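You operate a simulated robot arm through the tools that you are given. There is no shell and no other tool.

You run a simulated robot arm. Do the job below in one go: nothing can be reset, and whatever is moved stays where it is left.

TASK
Seal the green bag at its label's number, then switch the sealer off.
Fine: put the bag back where it lay.

It is judged by the outcome, as a careful person would: the job done as asked, and still so three seconds after it is handed in. It fails if anything else is knocked over, pushed out of place, dropped, spilled or broken. A push-on lid holds only when it is set on centred and level and pressed home; a screw cap is set on level and turned clockwise until tight.

THE ROBOT
A 6-joint arm with a fingered hand, fixed in place. Base frame: the origin is on the floor under the middle of its stand, x ahead of it, y to its left, z up. Readings come in m, rad, newtons and seconds.
With the tool pointing down near the work surface it reaches from about 0.3 to 0.7 m from the base axis. Its first joint turns from -2.897 to 2.897 rad. Payload 4 kg.
The tool frame sits at the grasp point between the pads (the TCP): z along the fingers, y along the line on which they close. The tips reach 0.022 m beyond it. The gripper opens to 0.112 m; its body begins 0.06 m behind the TCP. The gripper is a hand of 4 fingers: y runs from the thumb to the fingers, the wrist lies at [0, 0, -0.218] in the tool frame.
Orientation is told as [roll, pitch, yaw] about the base's x, y, z axes, in that order, counted from this pose: with the fingers straight down and closing along the base's y, the tool's x points along the base's -x, its y along +y and its z along -z.

THE INTERFACE
- The arm moves only by the tool servo_tool. Its argument "series" is a list of rows, each a list of 2 entries, a list of its own where there are three numbers: the shift along the base's x, y, z in m, then the turn, a rotation vector about the base's x, y, z in rad. In form: [[[x, y, z], [ax, ay, az]], ...]. A call has 1 to 20 rows; each row is the pose to reach, as a shift and turn from the pose commanded when the call began. A row lasts 0.2 s, in which the tool goes at most 0.05 m and 0.15 rad; a call with a longer step from one row to the next is refused whole. A pose out of reach is approached as far as the arm can. The call stops where the force on the tool passes 90 N (or 10 N more than at its start, if that is more) or the arm is blocked; 0.2 s more then pass. In this call time passes only in rows, and 0.2 s behind the last. The reply holds the time, the measured pose of the TCP, the force on the tool along the base axes, the opening and the grip force, in the units named above and with some noise, with the torque about the TCP (base axes, N m) and any sound that the robot's microphone picked up.
- Cameras (640 x 400 px; columns grow to the right, rows downward): "scene" is fixed at [0.4002, -0.4977, 1.4508]; the picture's right is [0.96, -0.28, 0.00], its down [-0.20, -0.69, -0.69] and it looks along [0.19, 0.67, -0.72] (base axes); focal length 214 px, centre (320, 200). "wrist" rides on the gripper at [0.069, 0.004, -0.083] in the tool frame; the picture's right is [-0.06, 1.00, 0.00], its down [-0.77, -0.05, -0.64] and it looks along [-0.64, -0.04, 0.77] (tool axes); focal length 243 px, centre (320, 200). There is no depth. A picture from a camera that has moved, and an enlarged one, comes with that camera's place and axes in the base frame and with its lens.
- get_image(camera): a new picture of that camera. It takes no simulated time.
- curl_fingers(finger1, finger2, finger3, thumb_bend): sets how far each is bent, from 0 (flat) to 100 (curled in); at 30 the hand is open as for a grip, at 70 the pads meet at the TCP. One left out holds its place. A second passes; each finger stops where it meets its share of the squeeze, and holds until it gets a number again. It is the only way to open and close the hand. It gives what a move gives, with no picture; readings hold the bend of each and the force on the fingers (four entries, about 0 where the hand has none), thumb and palm.
- enlarge(camera, box): a new picture of the part [left, top, right, bottom] of that camera's present view, enlarged. It takes no simulated time.
- sign_off(): hands the job in; it is judged then, once.

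Nothing tells you positions but the pictures and the camera data. Unless the task says otherwise, let go and move clear before handing in.

The tools are called after "Emit:" as name(argument=value, ...) on one line, values as JSON. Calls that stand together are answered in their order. servo_tool: Moves the arm, as the interface text tells. Its arguments: {"type":"object","properties":{"series":{"type":"array","items":{"type":"array"}}},"required":["series"]} The other tools are called the same way: curl_fingers (finger1, finger2, finger3, thumb_bend) moves the fingers one by one; get_image (camera) takes a picture; enlarge (camera, box) takes an enlarged picture of a part of a camera's view; sign_off () hands the job in.

At the start:

```text
time: 0.0
tcp_pos: [0.2971, -0.1372, 1.3023]
tcp_rot: [0.0, -0.001, 0.0]
wrist_force: [0.6, 0.3, -1.1]
torque: [0.02, -0.01, 0.02]
finger_gap: 0.1119
finger_force: 0.1
shape: jaw
bend: [30.0, 30.0, 30.0, 30.0]
finger forces: [0.0, 0.0, 0.0, 0.0, 0.1, 0.0]
```

scene: 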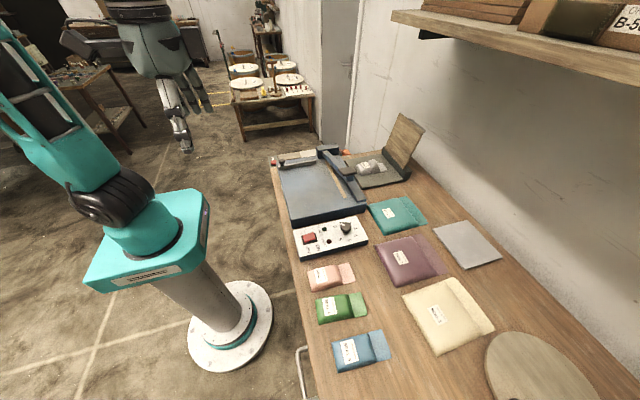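
wrist: 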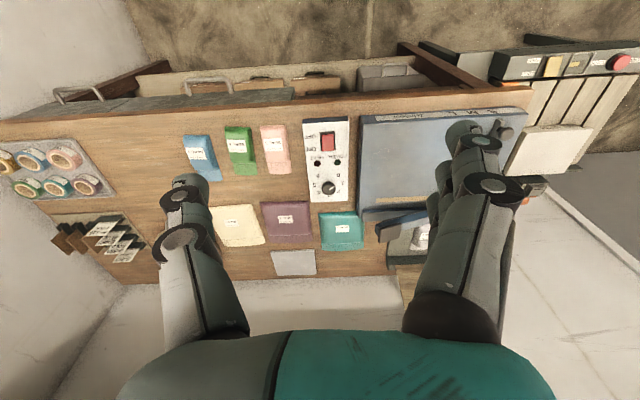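

I see a bench with a sealer (blue-grey machine with a control panel with a red switch and a knob), several bags with labels, including a green one. I'll look closer first at the labels and the sealer.

Emit:
enlarge(camera="scene", box=[260, 130, 420, 270])

Emit:
enlarge(camera="scene", box=[290, 210, 400, 380])

Emit:
enlarge(camera="wrist", box=[170, 100, 380, 280])

Emit:
enlarge(camera="wrist", box=[340, 20, 640, 280])

```text
2.86 times, centred on (340, 200) of scene
camera zoom: at [0.4002, -0.4977, 1.4508], right [0.96, -0.28, 0.0], down [-0.2, -0.69, -0.69], along [0.19, 0.67, -0.72], focal length 613 px, centre (263, 200)
```

zoom: 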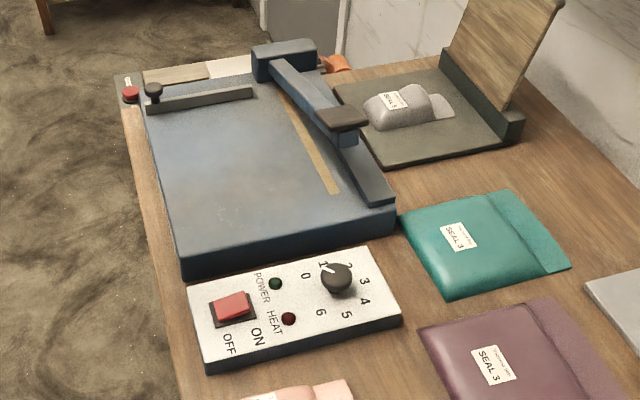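

```text
2.35 times, centred on (345, 295) of scene
camera zoom: at [0.4002, -0.4977, 1.4508], right [0.96, -0.28, 0.0], down [-0.2, -0.69, -0.69], along [0.19, 0.67, -0.72], focal length 505 px, centre (261, -24)
```

zoom: 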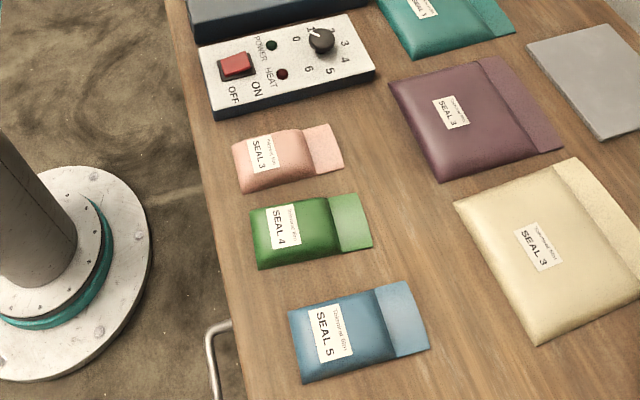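

```text
2.22 times, centred on (275, 190) of wrist
camera zoom: at [0.2272, -0.1338, 1.3858], right [0.06, 1.0, 0.0], down [0.77, -0.05, 0.64], along [0.64, -0.04, -0.77], focal length 539 px, centre (420, 222)
```

zoom: 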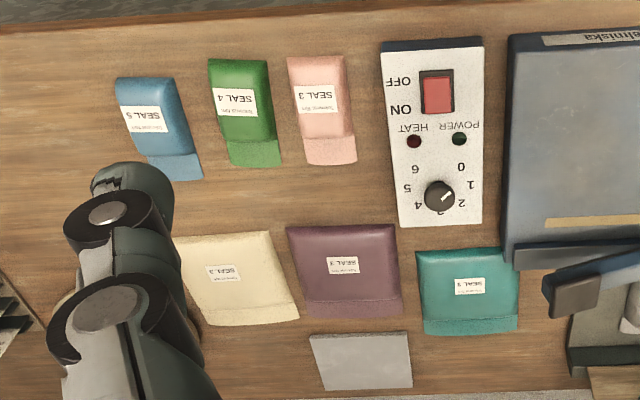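

```text
1.54 times, centred on (490, 150) of wrist
camera zoom: at [0.2272, -0.1338, 1.3858], right [0.06, 1.0, 0.0], down [0.77, -0.05, 0.64], along [0.64, -0.04, -0.77], focal length 373 px, centre (58, 277)
```

zoom: 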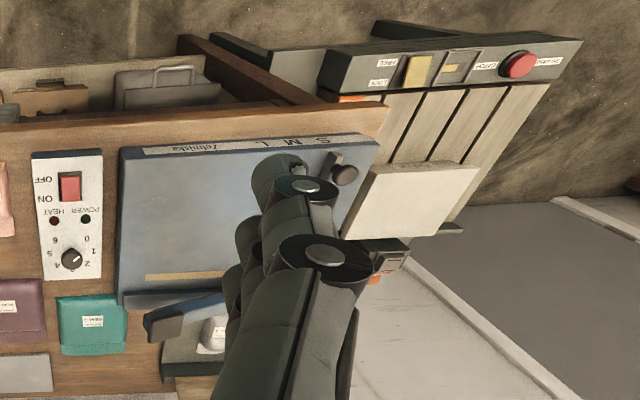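

The green bag reads "SEAL 4" and there is a teal one reading "SEAL 3". I'll zoom in further on the machine, the dial and the label.

Emit:
enlarge(camera="scene", box=[265, 140, 345, 190])

Emit:
enlarge(camera="scene", box=[310, 140, 430, 215])

Emit:
enlarge(camera="scene", box=[290, 210, 370, 260])

Emit:
enlarge(camera="scene", box=[305, 280, 375, 330])

Emit:
enlarge(camera="wrist", box=[350, 90, 550, 215])

Emit:
enlarge(camera="wrist", box=[290, 110, 360, 210])

```text
8.00 times, centred on (305, 165) of scene
camera zoom: at [0.4002, -0.4977, 1.4508], right [0.96, -0.28, 0.0], down [-0.2, -0.69, -0.69], along [0.19, 0.67, -0.72], focal length 1716 px, centre (440, 480)
```

zoom: 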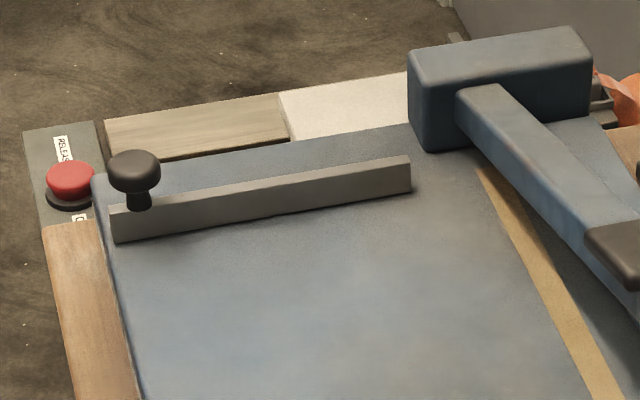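

```text
5.33 times, centred on (370, 178) of scene
camera zoom: at [0.4002, -0.4977, 1.4508], right [0.96, -0.28, 0.0], down [-0.2, -0.69, -0.69], along [0.19, 0.67, -0.72], focal length 1144 px, centre (53, 320)
```

zoom: 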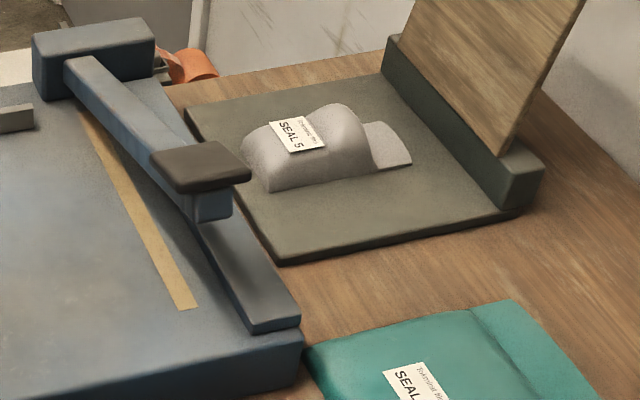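

```text
8.00 times, centred on (330, 235) of scene
camera zoom: at [0.4002, -0.4977, 1.4508], right [0.96, -0.28, 0.0], down [-0.2, -0.69, -0.69], along [0.19, 0.67, -0.72], focal length 1716 px, centre (240, -80)
```

zoom: 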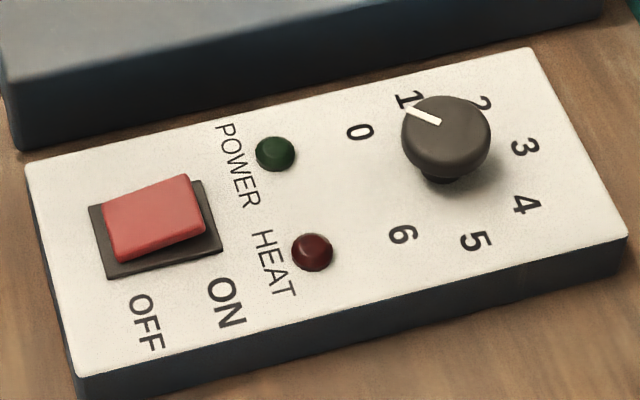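

```text
8.00 times, centred on (340, 305) of scene
camera zoom: at [0.4002, -0.4977, 1.4508], right [0.96, -0.28, 0.0], down [-0.2, -0.69, -0.69], along [0.19, 0.67, -0.72], focal length 1716 px, centre (160, -640)
```

zoom: 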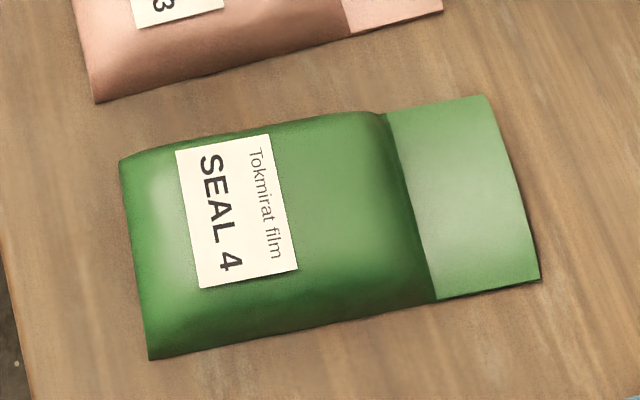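

```text
3.20 times, centred on (450, 152) of wrist
camera zoom: at [0.2272, -0.1338, 1.3858], right [0.06, 1.0, 0.0], down [0.77, -0.05, 0.64], along [0.64, -0.04, -0.77], focal length 776 px, centre (-96, 352)
```

zoom: 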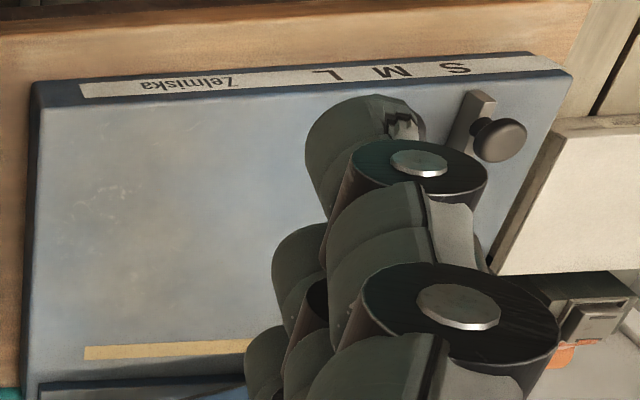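

```text
4.00 times, centred on (325, 160) of wrist
camera zoom: at [0.2272, -0.1338, 1.3858], right [0.06, 1.0, 0.0], down [0.77, -0.05, 0.64], along [0.64, -0.04, -0.77], focal length 970 px, centre (300, 360)
```

zoom: 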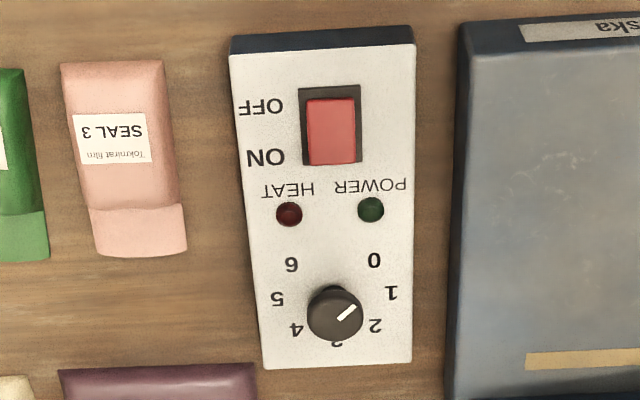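

The sealer's hot strip lies along y at about x 0.625, z 0.92, and its arm is raised above it. The panel's rocker sits near (0.466, -0.131) and reads OFF. The dial is near (0.584, -0.136) and points at about 0, with 4 a half turn clockwise from there. The green bag is near (0.50, -0.335) with its mouth toward +x. Next I'll try finger postures in free air, so I know what to press with.

Emit:
curl_fingers(finger1=100, finger2=100, finger3=100, thumb_bend=60)

Emit:
get_image(camera="wrist")

Emit:
enlarge(camera="scene", box=[50, 0, 290, 150])

```text
time: 1.0
tcp_pos: [0.2965, -0.1378, 1.3029]
tcp_rot: [0.0, 0.001, 0.0]
wrist_force: [0.4, 0.7, -0.6]
torque: [0.01, 0.01, 0.01]
finger_gap: 0.0335
finger_force: 0.1
shape: fingers
bend: [100.0, 100.0, 100.0, 60.0]
finger forces: [0.1, 0.0, 0.0, 0.0, 0.1, 0.0]
```

```text
taken
camera wrist: at [0.2272, -0.1338, 1.3858], right [0.06, 1.0, 0.0], down [0.77, -0.05, 0.64], along [0.64, -0.04, -0.77], focal length 243 px, centre (320, 200)
```

wrist: 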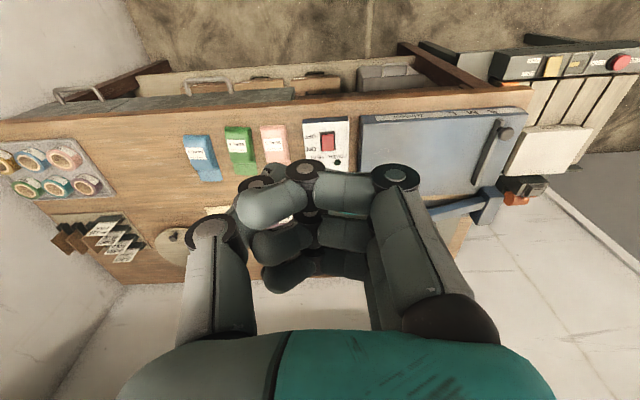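

```text
2.67 times, centred on (170, 75) of scene
camera zoom: at [0.4002, -0.4977, 1.4508], right [0.96, -0.28, 0.0], down [-0.2, -0.69, -0.69], along [0.19, 0.67, -0.72], focal length 572 px, centre (720, 533)
```

zoom: 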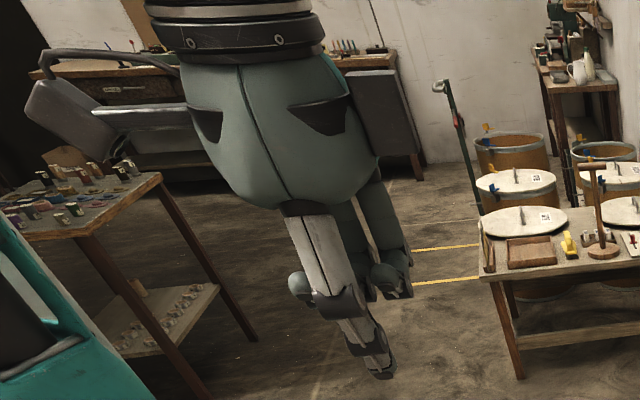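

I see the curled fingers hooking in above the thumb, which sticks out lowest. I'll enlarge to locate the thumb tip.

Emit:
enlarge(camera="wrist", box=[160, 130, 480, 330])

Emit:
enlarge(camera="scene", box=[140, 70, 220, 150])

```text
2.00 times, centred on (320, 230) of wrist
camera zoom: at [0.2272, -0.1338, 1.3858], right [0.06, 1.0, 0.0], down [0.77, -0.05, 0.64], along [0.64, -0.04, -0.77], focal length 485 px, centre (320, 140)
```

zoom: 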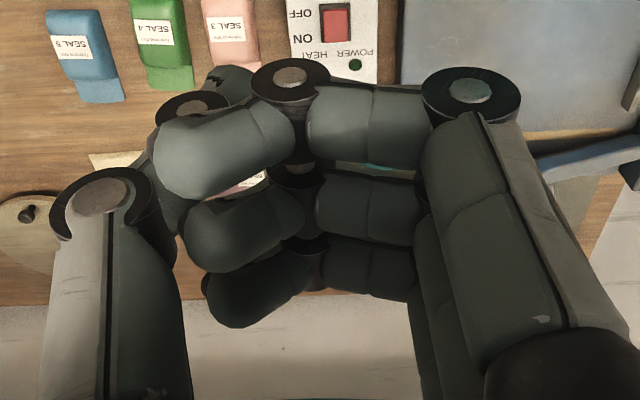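

```text
5.00 times, centred on (180, 110) of scene
camera zoom: at [0.4002, -0.4977, 1.4508], right [0.96, -0.28, 0.0], down [-0.2, -0.69, -0.69], along [0.19, 0.67, -0.72], focal length 1072 px, centre (1020, 650)
```

zoom: 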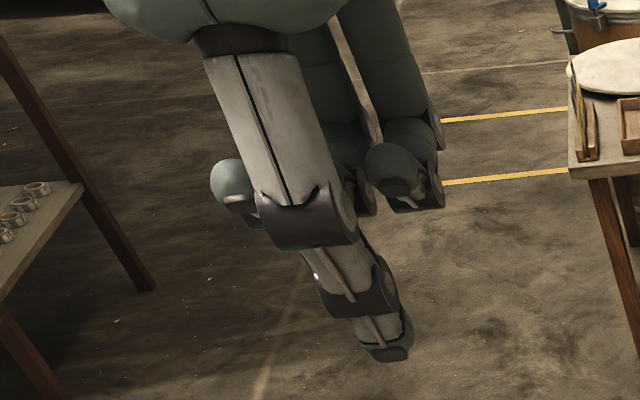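

The thumb tip makes a good pointer: it sits about 0.024 m below the TCP and 0.025 m to −y of it. I'll move in above the panel for a closer look.

Emit:
servo_tool(series=[[[0.02, 0, -0.025], [0, 0, 0]], [[0.04, 0, -0.05], [0, 0, 0]], [[0.06, 0, -0.075], [0, 0, 0]], [[0.08, 0, -0.1], [0, 0, 0]], [[0.1, 0, -0.125], [0, 0, 0]], [[0.12, 0, -0.15], [0, 0, 0]], [[0.14, 0, -0.175], [0, 0, 0]], [[0.16, 0, -0.2], [0, 0, 0]]])

Emit:
get_image(camera="wrist")

Emit:
get_image(camera="scene")

```text
time: 2.8
tcp_pos: [0.4562, -0.1363, 1.102]
tcp_rot: [0.002, -0.003, -0.001]
wrist_force: [0.1, 0.4, -1.0]
torque: [0.0, -0.03, 0.01]
finger_gap: 0.0333
finger_force: 0.0
shape: fingers
bend: [100.0, 100.0, 100.0, 60.0]
finger forces: [0.0, 0.1, 0.0, 0.0, 0.1, 0.0]
```

```text
taken
camera wrist: at [0.3868, -0.1337, 1.1859], right [0.06, 1.0, 0.0], down [0.76, -0.05, 0.64], along [0.64, -0.04, -0.77], focal length 243 px, centre (320, 200)
```

wrist: 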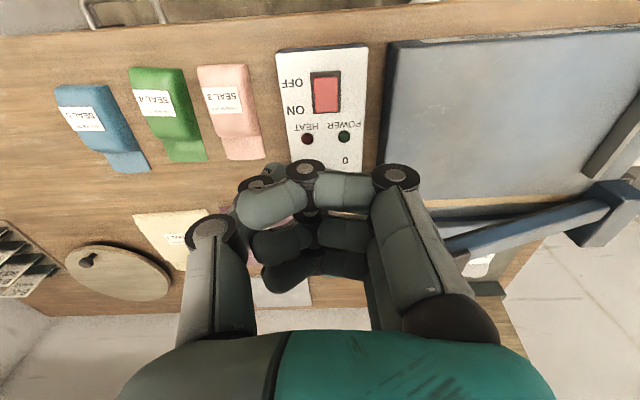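

```text
taken
```

scene: 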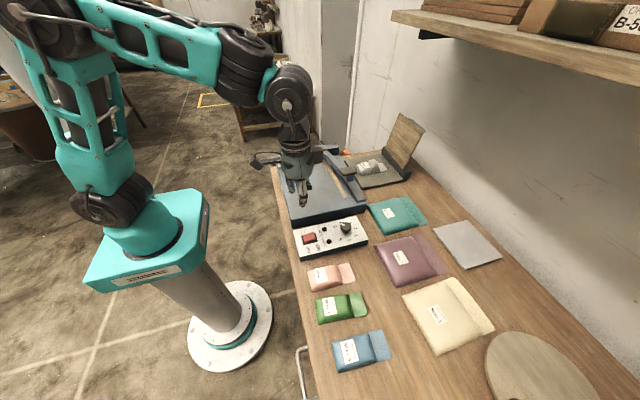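

The panel, the bags and the plate are all in view from here. I'll enlarge the panel and the plate to refine their positions.

Emit:
enlarge(camera="wrist", box=[260, 30, 400, 190])

Emit:
enlarge(camera="wrist", box=[380, 20, 640, 300])

Emit:
enlarge(camera="wrist", box=[40, 40, 280, 190])

```text
2.50 times, centred on (330, 110) of wrist
camera zoom: at [0.3868, -0.1337, 1.1859], right [0.06, 1.0, 0.0], down [0.76, -0.05, 0.64], along [0.64, -0.04, -0.77], focal length 606 px, centre (295, 425)
```

zoom: 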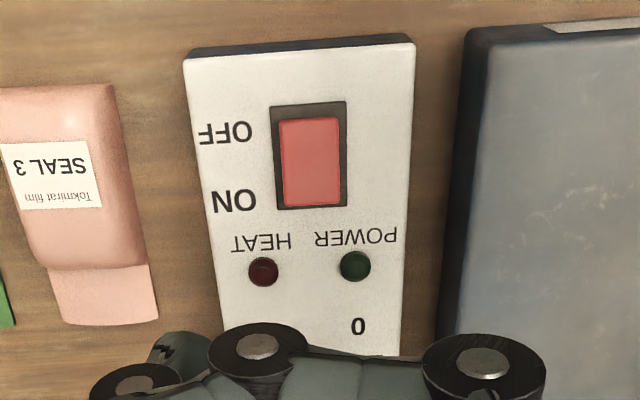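

```text
1.43 times, centred on (510, 160) of wrist
camera zoom: at [0.3868, -0.1337, 1.1859], right [0.06, 1.0, 0.0], down [0.76, -0.05, 0.64], along [0.64, -0.04, -0.77], focal length 347 px, centre (49, 257)
```

zoom: 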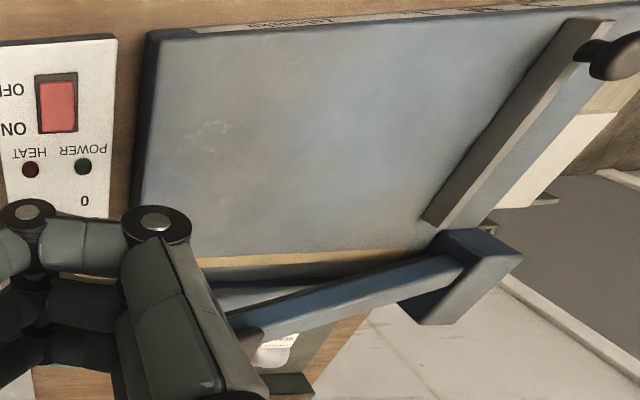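

```text
2.67 times, centred on (160, 115) of wrist
camera zoom: at [0.3868, -0.1337, 1.1859], right [0.06, 1.0, 0.0], down [0.76, -0.05, 0.64], along [0.64, -0.04, -0.77], focal length 647 px, centre (747, 427)
```

zoom: 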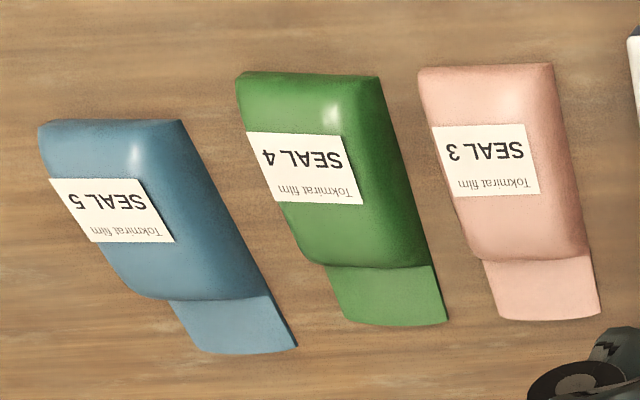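

The rocker is at (0.470, -0.1315, 0.90), with its raised ON end near x 0.485. The dial is centred at (0.584, -0.136). I'll set a narrower opening and move above the dial.

Emit:
curl_fingers(finger1=48, finger2=48, finger3=48, thumb_bend=48)

Emit:
servo_tool(series=[[[0.025, 0, -0.01], [0, 0, 0]], [[0.05, 0, -0.02], [0, 0, 0]], [[0.08, 0, -0.03], [0, 0, 0.0]], [[0.105, 0.001, -0.045], [0, 0, 0]], [[0.127, 0.001, -0.06], [0, 0, 0]], [[0.127, 0.001, -0.08], [0, 0, 0]]])

Emit:
get_image(camera="wrist")

Emit:
enlarge(camera="scene", box=[260, 130, 420, 270])

```text
time: 3.8
tcp_pos: [0.4566, -0.1388, 1.1023]
tcp_rot: [0.0, 0.001, 0.0]
wrist_force: [0.4, -0.5, -0.4]
torque: [0.01, -0.03, -0.01]
finger_gap: 0.0621
finger_force: 0.0
shape: fingers
bend: [48.0, 48.0, 48.0, 48.0]
finger forces: [0.0, 0.0, 0.1, 0.0, 0.0, 0.0]
```

```text
time: 5.2
tcp_pos: [0.5834, -0.1361, 1.0218]
tcp_rot: [0.0, 0.001, 0.002]
wrist_force: [-0.1, -0.4, 1.0]
torque: [-0.04, 0.01, -0.02]
finger_gap: 0.0626
finger_force: 0.0
shape: fingers
bend: [48.0, 48.0, 48.0, 48.0]
finger forces: [0.0, 0.1, 0.0, 0.1, 0.1, 0.1]
```

```text
taken
camera wrist: at [0.5136, -0.1325, 1.1055], right [0.06, 1.0, 0.0], down [0.76, -0.05, 0.64], along [0.64, -0.04, -0.77], focal length 243 px, centre (320, 200)
```

wrist: 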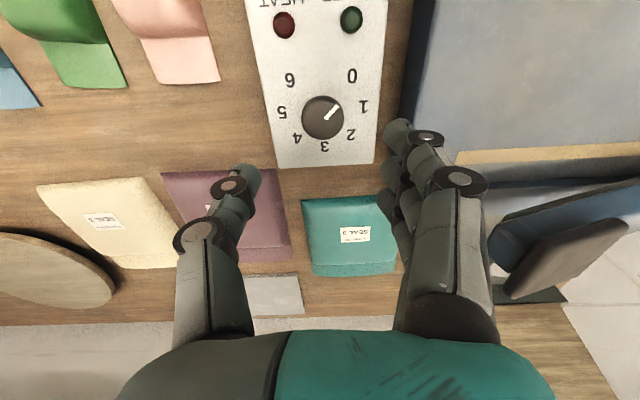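

```text
2.86 times, centred on (340, 200) of scene
camera zoom: at [0.4002, -0.4977, 1.4508], right [0.96, -0.28, 0.0], down [-0.2, -0.69, -0.69], along [0.19, 0.67, -0.72], focal length 613 px, centre (263, 200)
```

zoom: 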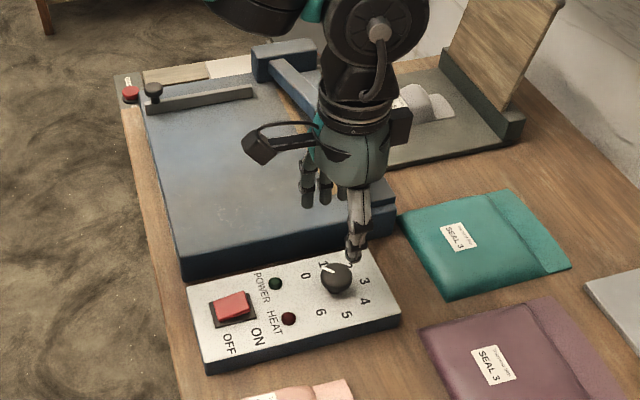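

The camera bracket sits on the −x side of the hand and clears everything. I'll enlarge the dial to read where the pointer starts.

Emit:
enlarge(camera="wrist", box=[250, 50, 410, 170])

Emit:
enlarge(camera="scene", box=[325, 205, 375, 245])

```text
3.33 times, centred on (330, 110) of wrist
camera zoom: at [0.5136, -0.1325, 1.1055], right [0.06, 1.0, 0.0], down [0.76, -0.05, 0.64], along [0.64, -0.04, -0.77], focal length 809 px, centre (287, 500)
```

zoom: 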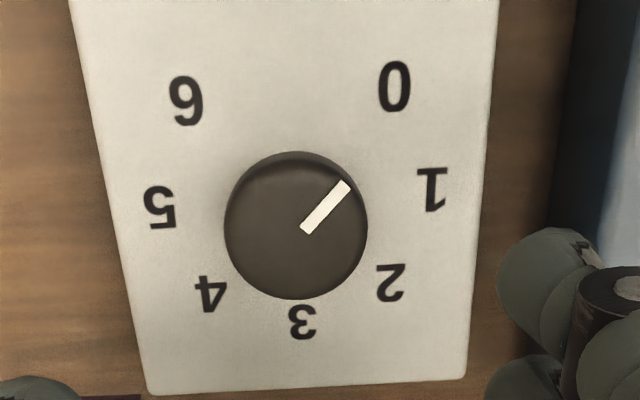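

```text
10.00 times, centred on (350, 225) of scene
camera zoom: at [0.4002, -0.4977, 1.4508], right [0.96, -0.28, 0.0], down [-0.2, -0.69, -0.69], along [0.19, 0.67, -0.72], focal length 2145 px, centre (20, -50)
```

zoom: 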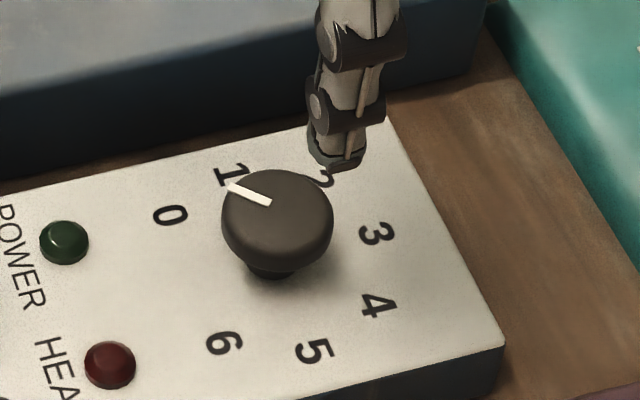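

The pointer is at 0, which is 135° from +x. It has to turn 180° clockwise to reach 4. I'll yaw the hand +45° and lower it around the knob.

Emit:
servo_tool(series=[[[0.001, 0.0012, 0], [0, 0, 0.131]], [[0.001, 0.0012, 0], [0, 0, 0.262]], [[0.001, 0.0012, 0], [0, 0, 0.393]], [[0.001, 0.0012, 0], [0, 0, 0.524]], [[0.001, 0.0012, 0], [0, 0, 0.655]], [[0.001, 0.0012, 0], [0, 0, 0.785]], [[0.001, 0.0012, -0.02], [0, 0, 0.785]], [[0.001, 0.0012, -0.04], [0, 0, 0.785]], [[0.001, 0.0012, -0.06], [0, 0, 0.785]]])

Emit:
enlarge(camera="wrist", box=[200, 80, 440, 260])

Emit:
enlarge(camera="scene", box=[290, 170, 390, 250])

```text
time: 7.2
tcp_pos: [0.5832, -0.1352, 0.962]
tcp_rot: [0.0, -0.001, 0.786]
wrist_force: [-0.4, -0.3, -0.7]
torque: [-0.01, 0.03, -0.01]
finger_gap: 0.0625
finger_force: 0.0
shape: fingers
bend: [48.0, 48.0, 48.0, 48.0]
finger forces: [0.1, 0.0, 0.0, 0.0, 0.0, 0.1]
```

```text
2.22 times, centred on (320, 170) of wrist
camera zoom: at [0.5318, -0.1813, 1.0455], right [-0.66, 0.75, 0.0], down [0.58, 0.51, 0.64], along [0.48, 0.42, -0.77], focal length 539 px, centre (320, 267)
```

zoom: 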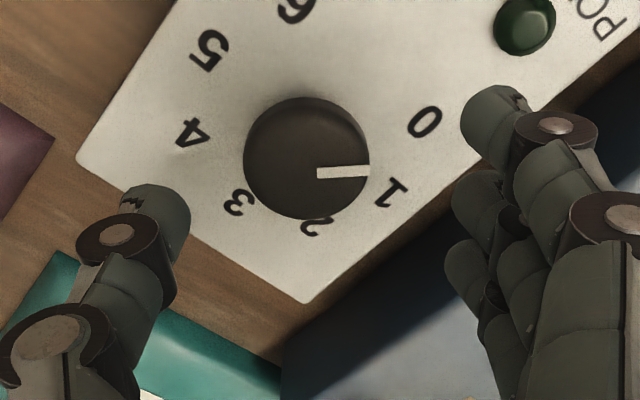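

```text
5.00 times, centred on (340, 210) of scene
camera zoom: at [0.4002, -0.4977, 1.4508], right [0.96, -0.28, 0.0], down [-0.2, -0.69, -0.69], along [0.19, 0.67, -0.72], focal length 1072 px, centre (220, 150)
```

zoom: 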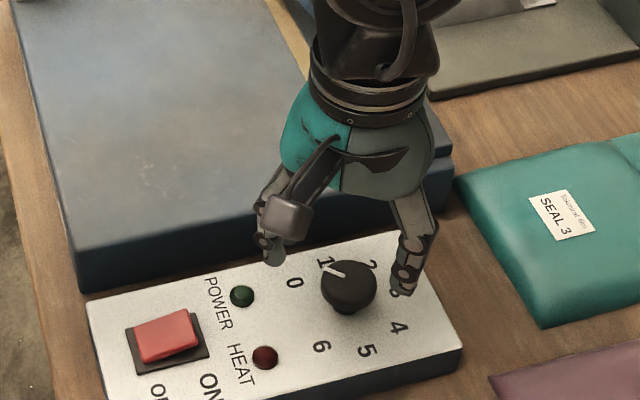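

Using the wrist camera from two places, I get the panel top at z≈0.887. That puts the dial axis at about (0.5905, -0.135) and the knob top at about 0.908. I'll shift +6 mm in x and go down around the knob.

Emit:
servo_tool(series=[[[0.006, 0, 0], [0, 0, 0]], [[0.006, 0, -0.015], [0, 0, 0]], [[0.006, 0, -0.03], [0, 0, 0]]])

Emit:
enlarge(camera="wrist", box=[200, 80, 440, 260])

Emit:
enlarge(camera="scene", box=[310, 190, 380, 250])

```text
time: 8.0
tcp_pos: [0.5907, -0.1344, 0.9312]
tcp_rot: [0.0, 0.0, 0.783]
wrist_force: [0.4, -0.3, -0.3]
torque: [0.03, 0.0, 0.02]
finger_gap: 0.0625
finger_force: 0.1
shape: fingers
bend: [48.0, 48.0, 48.0, 48.0]
finger forces: [0.0, 0.1, 0.0, 0.0, 0.0, 0.1]
```

```text
2.22 times, centred on (320, 170) of wrist
camera zoom: at [0.5379, -0.1817, 1.0159], right [-0.66, 0.75, 0.0], down [0.57, 0.51, 0.64], along [0.48, 0.42, -0.77], focal length 539 px, centre (320, 267)
```

zoom: 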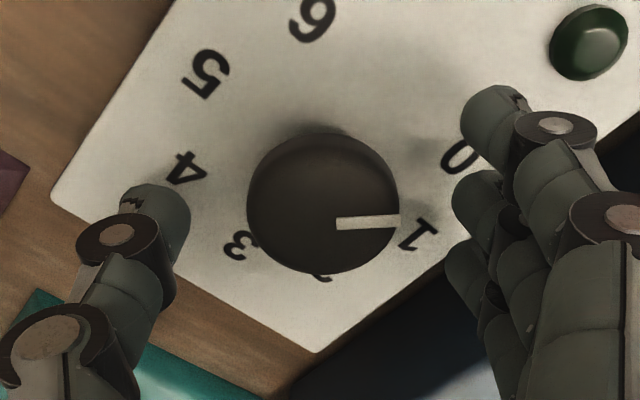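

```text
6.67 times, centred on (345, 220) of scene
camera zoom: at [0.4002, -0.4977, 1.4508], right [0.96, -0.28, 0.0], down [-0.2, -0.69, -0.69], along [0.19, 0.67, -0.72], focal length 1430 px, centre (153, 67)
```

zoom: 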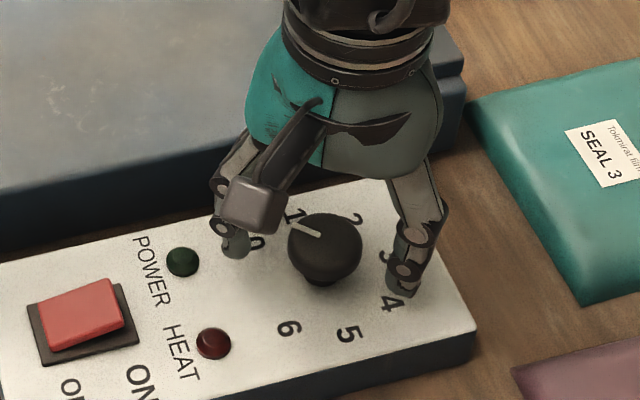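

The hand is now well centred on the knob. I'll go down the last bit and close on it.

Emit:
servo_tool(series=[[[0.001, 0.0005, -0.008], [0, 0, 0]], [[0.001, 0.0005, -0.0165], [0, 0, 0]]])

Emit:
curl_fingers(finger1=62, finger2=62, finger3=62, thumb_bend=62)

Emit:
enlarge(camera="wrist", box=[200, 80, 440, 260])

Emit:
enlarge(camera="scene", box=[310, 190, 380, 250])

```text
time: 8.6
tcp_pos: [0.5907, -0.1347, 0.9163]
tcp_rot: [-0.001, -0.001, 0.784]
wrist_force: [-2.1, -1.7, 14.0]
torque: [0.19, 0.28, 0.15]
finger_gap: 0.0628
finger_force: 6.8
shape: fingers
bend: [48.0, 48.0, 48.0, 48.0]
finger forces: [4.3, 3.7, 2.8, 0.0, 2.6, 0.0]
```

```text
time: 9.6
tcp_pos: [0.592, -0.1342, 0.9177]
tcp_rot: [-0.003, -0.002, 0.786]
wrist_force: [5.3, 1.9, 13.3]
torque: [-0.22, -0.4, 0.13]
finger_gap: 0.0294
finger_force: 6.2
shape: fingers
bend: [62.0, 61.0, 62.0, 62.0]
finger forces: [0.0, 0.4, 0.0, 0.0, 13.1, 0.0]
```

```text
2.22 times, centred on (320, 170) of wrist
camera zoom: at [0.5393, -0.1809, 0.9999], right [-0.66, 0.75, 0.0], down [0.57, 0.51, 0.64], along [0.48, 0.42, -0.77], focal length 539 px, centre (320, 267)
```

zoom: 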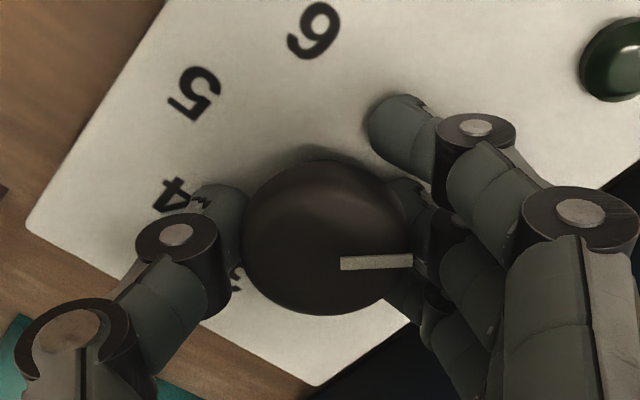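

```text
6.67 times, centred on (345, 220) of scene
camera zoom: at [0.4002, -0.4977, 1.4508], right [0.96, -0.28, 0.0], down [-0.2, -0.69, -0.69], along [0.19, 0.67, -0.72], focal length 1430 px, centre (153, 67)
```

zoom: 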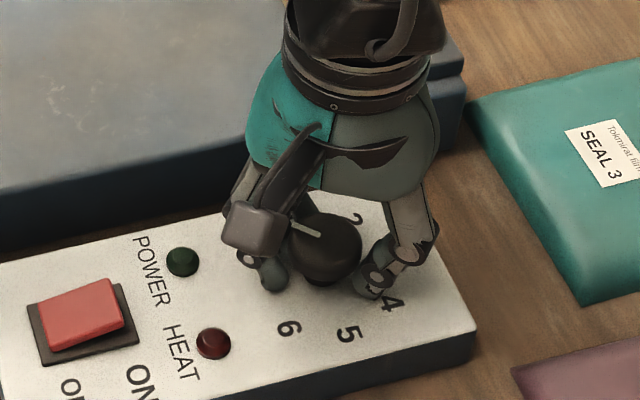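

The fingertips touched the panel at TCP z≈0.917, with only about 14 N of force. I'll open slightly, rise 4 mm and grip firmly.

Emit:
curl_fingers(finger1=55, finger2=55, finger3=55, thumb_bend=55)

Emit:
servo_tool(series=[[[0, 0, 0.0045], [0, 0, 0]]])

Emit:
curl_fingers(finger1=66, finger2=70, finger3=66, thumb_bend=70)

Emit:
enlarge(camera="wrist", box=[200, 80, 440, 260])

```text
time: 10.6
tcp_pos: [0.5915, -0.1342, 0.917]
tcp_rot: [-0.002, -0.002, 0.786]
wrist_force: [3.0, 2.7, 29.2]
torque: [0.13, 0.02, 0.08]
finger_gap: 0.0356
finger_force: 14.6
shape: fingers
bend: [58.0, 58.0, 58.0, 58.0]
finger forces: [6.1, 5.8, 5.5, 0.0, 12.3, 0.0]
```

```text
time: 11.0
tcp_pos: [0.5885, -0.1347, 0.9173]
tcp_rot: [0.005, 0.003, 0.785]
wrist_force: [-0.7, 1.9, 3.1]
torque: [-0.03, -0.02, -0.04]
finger_gap: 0.0405
finger_force: 1.1
shape: fingers
bend: [55.0, 55.0, 55.0, 57.0]
finger forces: [0.0, 0.0, 0.0, 0.0, 3.2, 0.0]
```

```text
time: 12.0
tcp_pos: [0.5915, -0.1346, 0.9191]
tcp_rot: [0.001, 0.003, 0.785]
wrist_force: [-1.7, -5.1, -18.2]
torque: [-0.03, 0.08, 0.01]
finger_gap: 0.0223
finger_force: 9.7
shape: fingers
bend: [66.0, 62.0, 66.0, 65.0]
finger forces: [0.1, 8.4, 0.0, 0.1, 11.3, 0.1]
```

```text
2.22 times, centred on (320, 170) of wrist
camera zoom: at [0.539, -0.1813, 1.0028], right [-0.66, 0.75, 0.0], down [0.58, 0.51, 0.64], along [0.48, 0.42, -0.77], focal length 539 px, centre (320, 267)
```

zoom: 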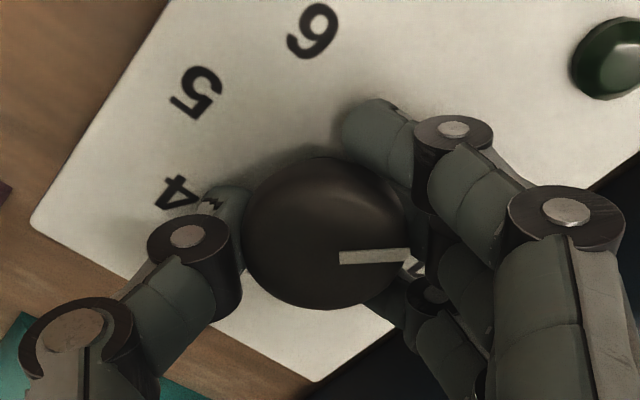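

The tips seem to have hooked under the knob's cap, since the hand is being pulled down. I'll open, rise a few millimetres and grip the cap's side instead.

Emit:
curl_fingers(finger1=53, finger2=53, finger3=53, thumb_bend=53)

Emit:
servo_tool(series=[[[0, 0, 0.005], [0, 0, 0]]])

Emit:
curl_fingers(finger1=62, finger2=70, finger3=62, thumb_bend=70)

Emit:
enlarge(camera="wrist", box=[200, 80, 440, 260])

Emit:
enlarge(camera="scene", box=[310, 190, 380, 250])

```text
time: 13.0
tcp_pos: [0.5916, -0.1333, 0.9206]
tcp_rot: [0.0, 0.001, 0.785]
wrist_force: [1.1, 0.3, -0.3]
torque: [0.01, 0.04, -0.01]
finger_gap: 0.0484
finger_force: 0.0
shape: fingers
bend: [53.0, 53.0, 53.0, 53.0]
finger forces: [0.0, 0.0, 0.0, 0.0, 0.0, 0.1]
```

```text
time: 13.4
tcp_pos: [0.5915, -0.1341, 0.9241]
tcp_rot: [0.001, 0.001, 0.785]
wrist_force: [-0.1, -0.3, -0.1]
torque: [-0.01, 0.01, 0.03]
finger_gap: 0.0485
finger_force: 0.1
shape: fingers
bend: [53.0, 53.0, 53.0, 53.0]
finger forces: [0.0, 0.1, 0.0, 0.0, 0.0, 0.0]
```

```text
time: 14.4
tcp_pos: [0.5919, -0.1355, 0.9252]
tcp_rot: [0.0, 0.0, 0.786]
wrist_force: [2.5, -2.1, -5.8]
torque: [-0.04, -0.04, -0.01]
finger_gap: 0.0283
finger_force: 8.9
shape: fingers
bend: [62.0, 59.0, 62.0, 64.0]
finger forces: [0.1, 6.7, 0.0, 0.1, 10.5, 0.0]
```

```text
2.22 times, centred on (320, 170) of wrist
camera zoom: at [0.5395, -0.1815, 1.0087], right [-0.66, 0.75, 0.0], down [0.58, 0.51, 0.64], along [0.48, 0.42, -0.77], focal length 539 px, centre (320, 267)
```

zoom: 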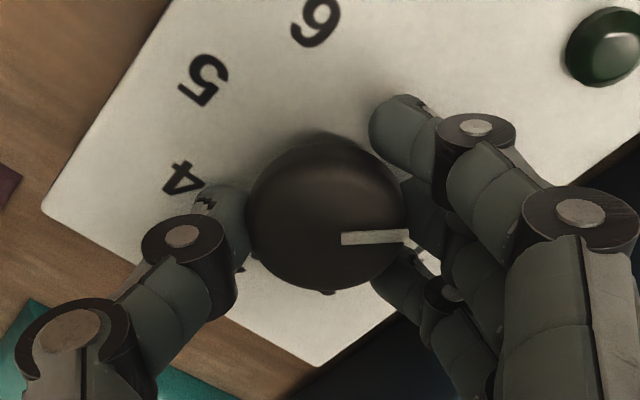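

```text
6.67 times, centred on (345, 220) of scene
camera zoom: at [0.4002, -0.4977, 1.4508], right [0.96, -0.28, 0.0], down [-0.2, -0.69, -0.69], along [0.19, 0.67, -0.72], focal length 1430 px, centre (153, 67)
```

zoom: 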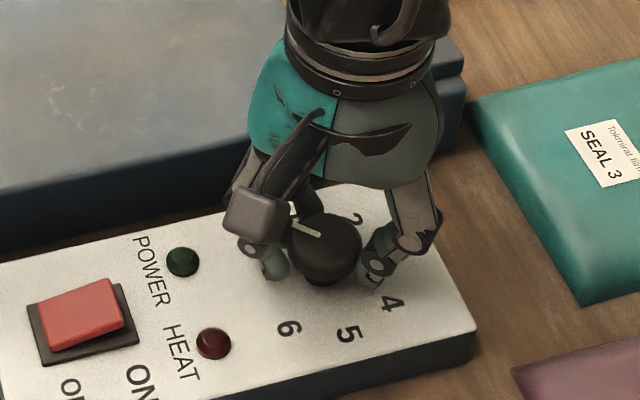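

The grip looks fair, with about 9 N on each side. I'll turn the knob 90° clockwise.

Emit:
servo_tool(series=[[[0, 0, 0], [0, 0, -0.131]], [[0, 0, 0], [0, 0, -0.262]], [[0, 0, 0], [0, 0, -0.393]], [[0, 0, 0], [0, 0, -0.524]], [[0, 0, 0], [0, 0, -0.655]], [[0, 0, 0], [0, 0, -0.785]]])

Emit:
enlarge(camera="wrist", box=[200, 80, 440, 260])

Emit:
enlarge(camera="scene", box=[310, 190, 380, 250])

```text
time: 15.8
tcp_pos: [0.5905, -0.1354, 0.9253]
tcp_rot: [0.001, 0.002, -0.001]
wrist_force: [-2.6, -5.3, -6.5]
torque: [-0.09, 0.01, 0.0]
finger_gap: 0.0293
finger_force: 9.6
shape: fingers
bend: [62.0, 59.0, 62.0, 64.0]
finger forces: [0.1, 6.3, 0.0, 0.0, 11.4, 0.1]
```

```text
2.22 times, centred on (320, 170) of wrist
camera zoom: at [0.5219, -0.1312, 1.0087], right [0.07, 1.0, 0.0], down [0.77, -0.05, 0.64], along [0.64, -0.04, -0.77], focal length 539 px, centre (320, 267)
```

zoom: 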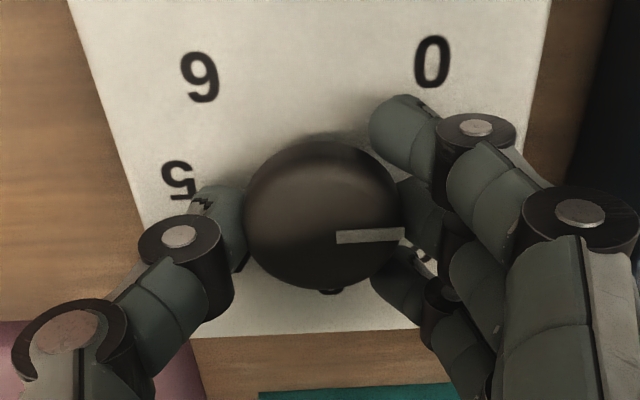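

```text
6.67 times, centred on (345, 220) of scene
camera zoom: at [0.4002, -0.4977, 1.4508], right [0.96, -0.28, 0.0], down [-0.2, -0.69, -0.69], along [0.19, 0.67, -0.72], focal length 1430 px, centre (153, 67)
```

zoom: 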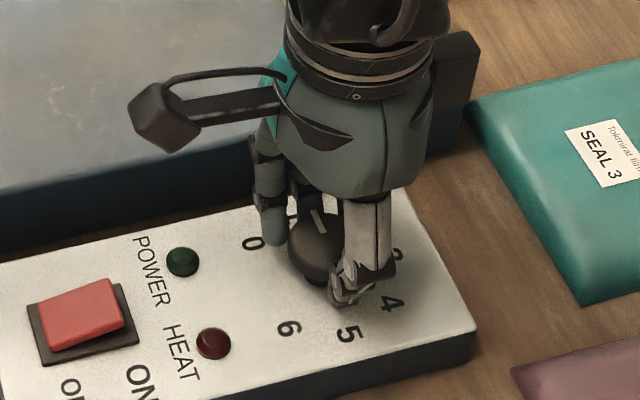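

The knob follows the hand, and the pointer has gone from 0 to 1. I'll continue another 45°.

Emit:
servo_tool(series=[[[0, 0, 0], [0, 0, -0.131]], [[0, 0, 0], [0, 0, -0.262]], [[0, 0, 0], [0, 0, -0.393]], [[0, 0, 0], [0, 0, -0.524]], [[0, 0, 0], [0, 0, -0.655]], [[0, 0, 0], [0, 0, -0.785]]])

Emit:
get_image(camera="wrist")

Emit:
enlarge(camera="scene", box=[270, 130, 410, 250])

```text
time: 17.2
tcp_pos: [0.5912, -0.1354, 0.9251]
tcp_rot: [0.0, 0.0, -0.787]
wrist_force: [-5.7, -5.7, -7.8]
torque: [-0.1, 0.09, 0.03]
finger_gap: 0.0301
finger_force: 10.2
shape: fingers
bend: [62.0, 60.0, 62.0, 64.0]
finger forces: [0.0, 6.1, 0.0, 0.0, 13.2, 0.1]
```

```text
taken
camera wrist: at [0.5455, -0.083, 1.0089], right [0.75, 0.66, 0.0], down [0.51, -0.58, 0.64], along [0.42, -0.48, -0.77], focal length 243 px, centre (320, 200)
```

wrist: 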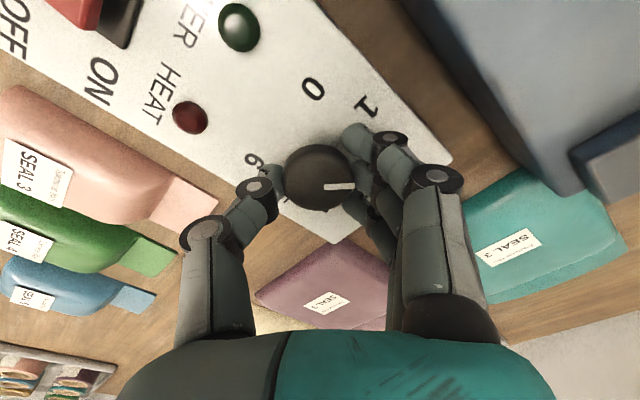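

```text
3.33 times, centred on (340, 190) of scene
camera zoom: at [0.4002, -0.4977, 1.4508], right [0.96, -0.28, 0.0], down [-0.2, -0.69, -0.69], along [0.19, 0.67, -0.72], focal length 715 px, centre (253, 233)
```

zoom: 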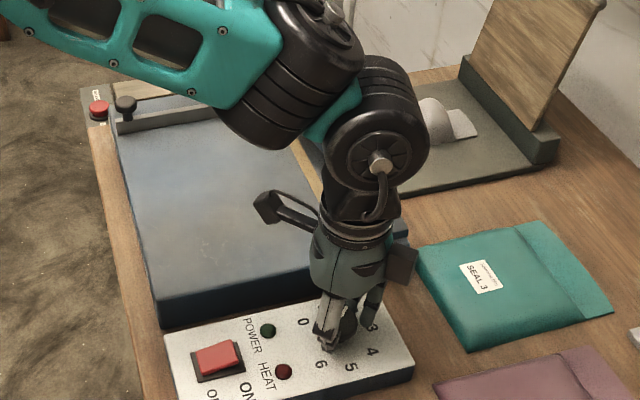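

The pointer is at about 2 now. I'll release, rise, rotate the hand back +90°, lower again and re-grip.

Emit:
curl_fingers(finger1=51, finger2=51, finger3=51, thumb_bend=51)

Emit:
servo_tool(series=[[[0, 0, 0.015], [0, 0, 0]], [[0, 0, 0.03], [0, 0, 0]], [[0, 0, 0.03], [0, 0, 0.131]], [[0, 0, 0.03], [0, 0, 0.262]], [[0, 0, 0.03], [0, 0, 0.393]], [[0, 0, 0.03], [0, 0, 0.524]], [[0, 0, 0.03], [0, 0, 0.655]], [[0, 0, 0.03], [0, 0, 0.785]], [[0, 0, 0.03], [0, 0, 0.916]], [[0, 0, 0.03], [0, 0, 1.047]], [[0, 0, 0.03], [0, 0, 1.178]], [[0, 0, 0.03], [0, 0, 1.309]], [[0, 0, 0.03], [0, 0, 1.44]], [[0, 0, 0.03], [0, 0, 1.571]]])

Emit:
enlarge(camera="wrist", box=[200, 80, 440, 260])

Emit:
enlarge(camera="scene", box=[310, 190, 380, 250])

```text
time: 18.2
tcp_pos: [0.5922, -0.1341, 0.9247]
tcp_rot: [-0.002, 0.0, -0.783]
wrist_force: [0.2, 0.4, 0.9]
torque: [0.02, -0.03, 0.02]
finger_gap: 0.0542
finger_force: 0.1
shape: fingers
bend: [51.0, 51.0, 51.0, 51.0]
finger forces: [0.0, 0.1, 0.0, 0.1, 0.1, 0.0]
```

```text
time: 21.2
tcp_pos: [0.5918, -0.1351, 0.9553]
tcp_rot: [-0.001, -0.001, 0.788]
wrist_force: [-0.5, -0.3, -0.5]
torque: [-0.01, 0.02, 0.01]
finger_gap: 0.0543
finger_force: 0.0
shape: fingers
bend: [51.0, 51.0, 51.0, 51.0]
finger forces: [0.1, 0.0, 0.0, 0.0, 0.0, 0.0]
```

```text
2.22 times, centred on (320, 170) of wrist
camera zoom: at [0.5395, -0.1814, 1.039], right [-0.66, 0.75, 0.0], down [0.57, 0.51, 0.64], along [0.48, 0.43, -0.77], focal length 539 px, centre (320, 267)
```

zoom: 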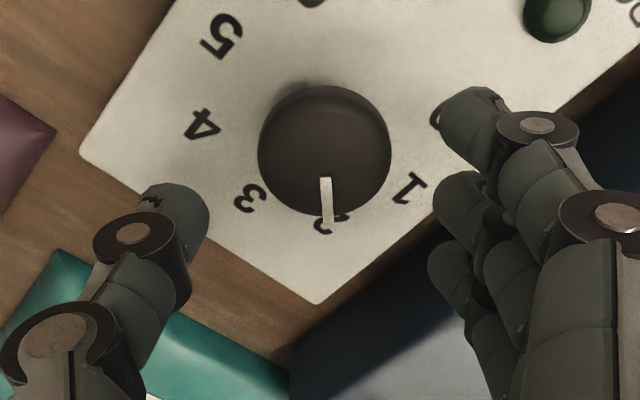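

```text
6.67 times, centred on (345, 220) of scene
camera zoom: at [0.4002, -0.4977, 1.4508], right [0.96, -0.28, 0.0], down [-0.2, -0.69, -0.69], along [0.19, 0.67, -0.72], focal length 1430 px, centre (153, 67)
```

zoom: 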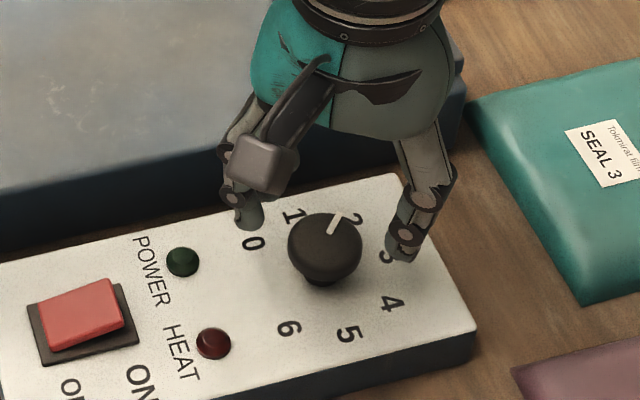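

The pointer is at 2. I'll go down again, grip and turn 90° more.

Emit:
servo_tool(series=[[[0, 0, -0.015], [0, 0, 0]], [[0, 0, -0.03], [0, 0, 0]]])

Emit:
curl_fingers(finger1=62, finger2=70, finger3=62, thumb_bend=70)

Emit:
servo_tool(series=[[[0, 0, 0], [0, 0, -0.131]], [[0, 0, 0], [0, 0, -0.262]], [[0, 0, 0], [0, 0, -0.393]], [[0, 0, 0], [0, 0, -0.524]], [[0, 0, 0], [0, 0, -0.655]], [[0, 0, 0], [0, 0, -0.785]], [[0, 0, 0], [0, 0, -0.916]], [[0, 0, 0], [0, 0, -1.047]], [[0, 0, 0], [0, 0, -1.178]], [[0, 0, 0], [0, 0, -1.309]], [[0, 0, 0], [0, 0, -1.44]], [[0, 0, 0], [0, 0, -1.571]]])

Emit:
get_image(camera="wrist")

Emit:
enlarge(camera="scene", box=[310, 190, 380, 250])

```text
time: 21.8
tcp_pos: [0.5924, -0.1354, 0.9249]
tcp_rot: [0.0, 0.0, 0.787]
wrist_force: [0.8, -0.4, 0.6]
torque: [0.02, 0.03, 0.0]
finger_gap: 0.0539
finger_force: 0.1
shape: fingers
bend: [51.0, 51.0, 51.0, 51.0]
finger forces: [0.0, 0.1, 0.0, 0.1, 0.1, 0.0]
```

```text
time: 22.8
tcp_pos: [0.5909, -0.1348, 0.925]
tcp_rot: [0.0, -0.001, 0.786]
wrist_force: [2.2, -2.1, -8.1]
torque: [-0.03, -0.03, 0.02]
finger_gap: 0.0285
finger_force: 8.1
shape: fingers
bend: [62.0, 59.0, 62.0, 64.0]
finger forces: [0.1, 7.0, 0.0, 0.0, 10.7, 0.1]
```

```text
time: 25.4
tcp_pos: [0.591, -0.1347, 0.9248]
tcp_rot: [0.001, 0.002, -0.784]
wrist_force: [-7.4, -3.2, -8.9]
torque: [-0.02, 0.1, 0.03]
finger_gap: 0.03
finger_force: 9.6
shape: fingers
bend: [62.0, 60.0, 62.0, 64.0]
finger forces: [0.1, 6.3, 0.0, 0.1, 12.8, 0.0]
```

```text
taken
camera wrist: at [0.5452, -0.0834, 1.0087], right [0.75, 0.66, 0.0], down [0.51, -0.58, 0.64], along [0.42, -0.48, -0.77], focal length 243 px, centre (320, 200)
```

wrist: 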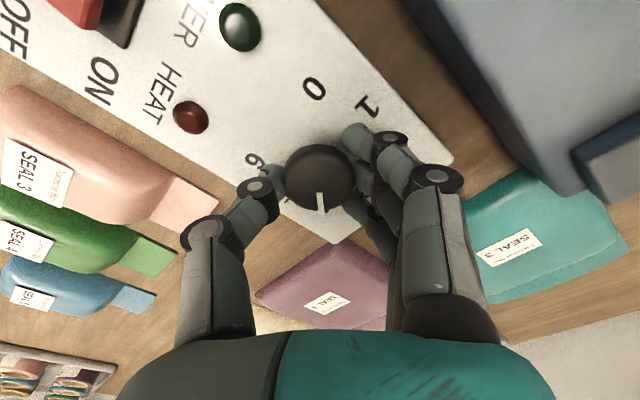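

```text
6.67 times, centred on (345, 220) of scene
camera zoom: at [0.4002, -0.4977, 1.4508], right [0.96, -0.28, 0.0], down [-0.2, -0.69, -0.69], along [0.19, 0.67, -0.72], focal length 1430 px, centre (153, 67)
```

zoom: 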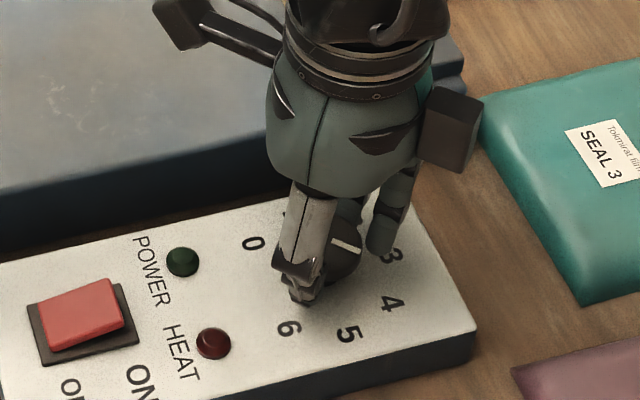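

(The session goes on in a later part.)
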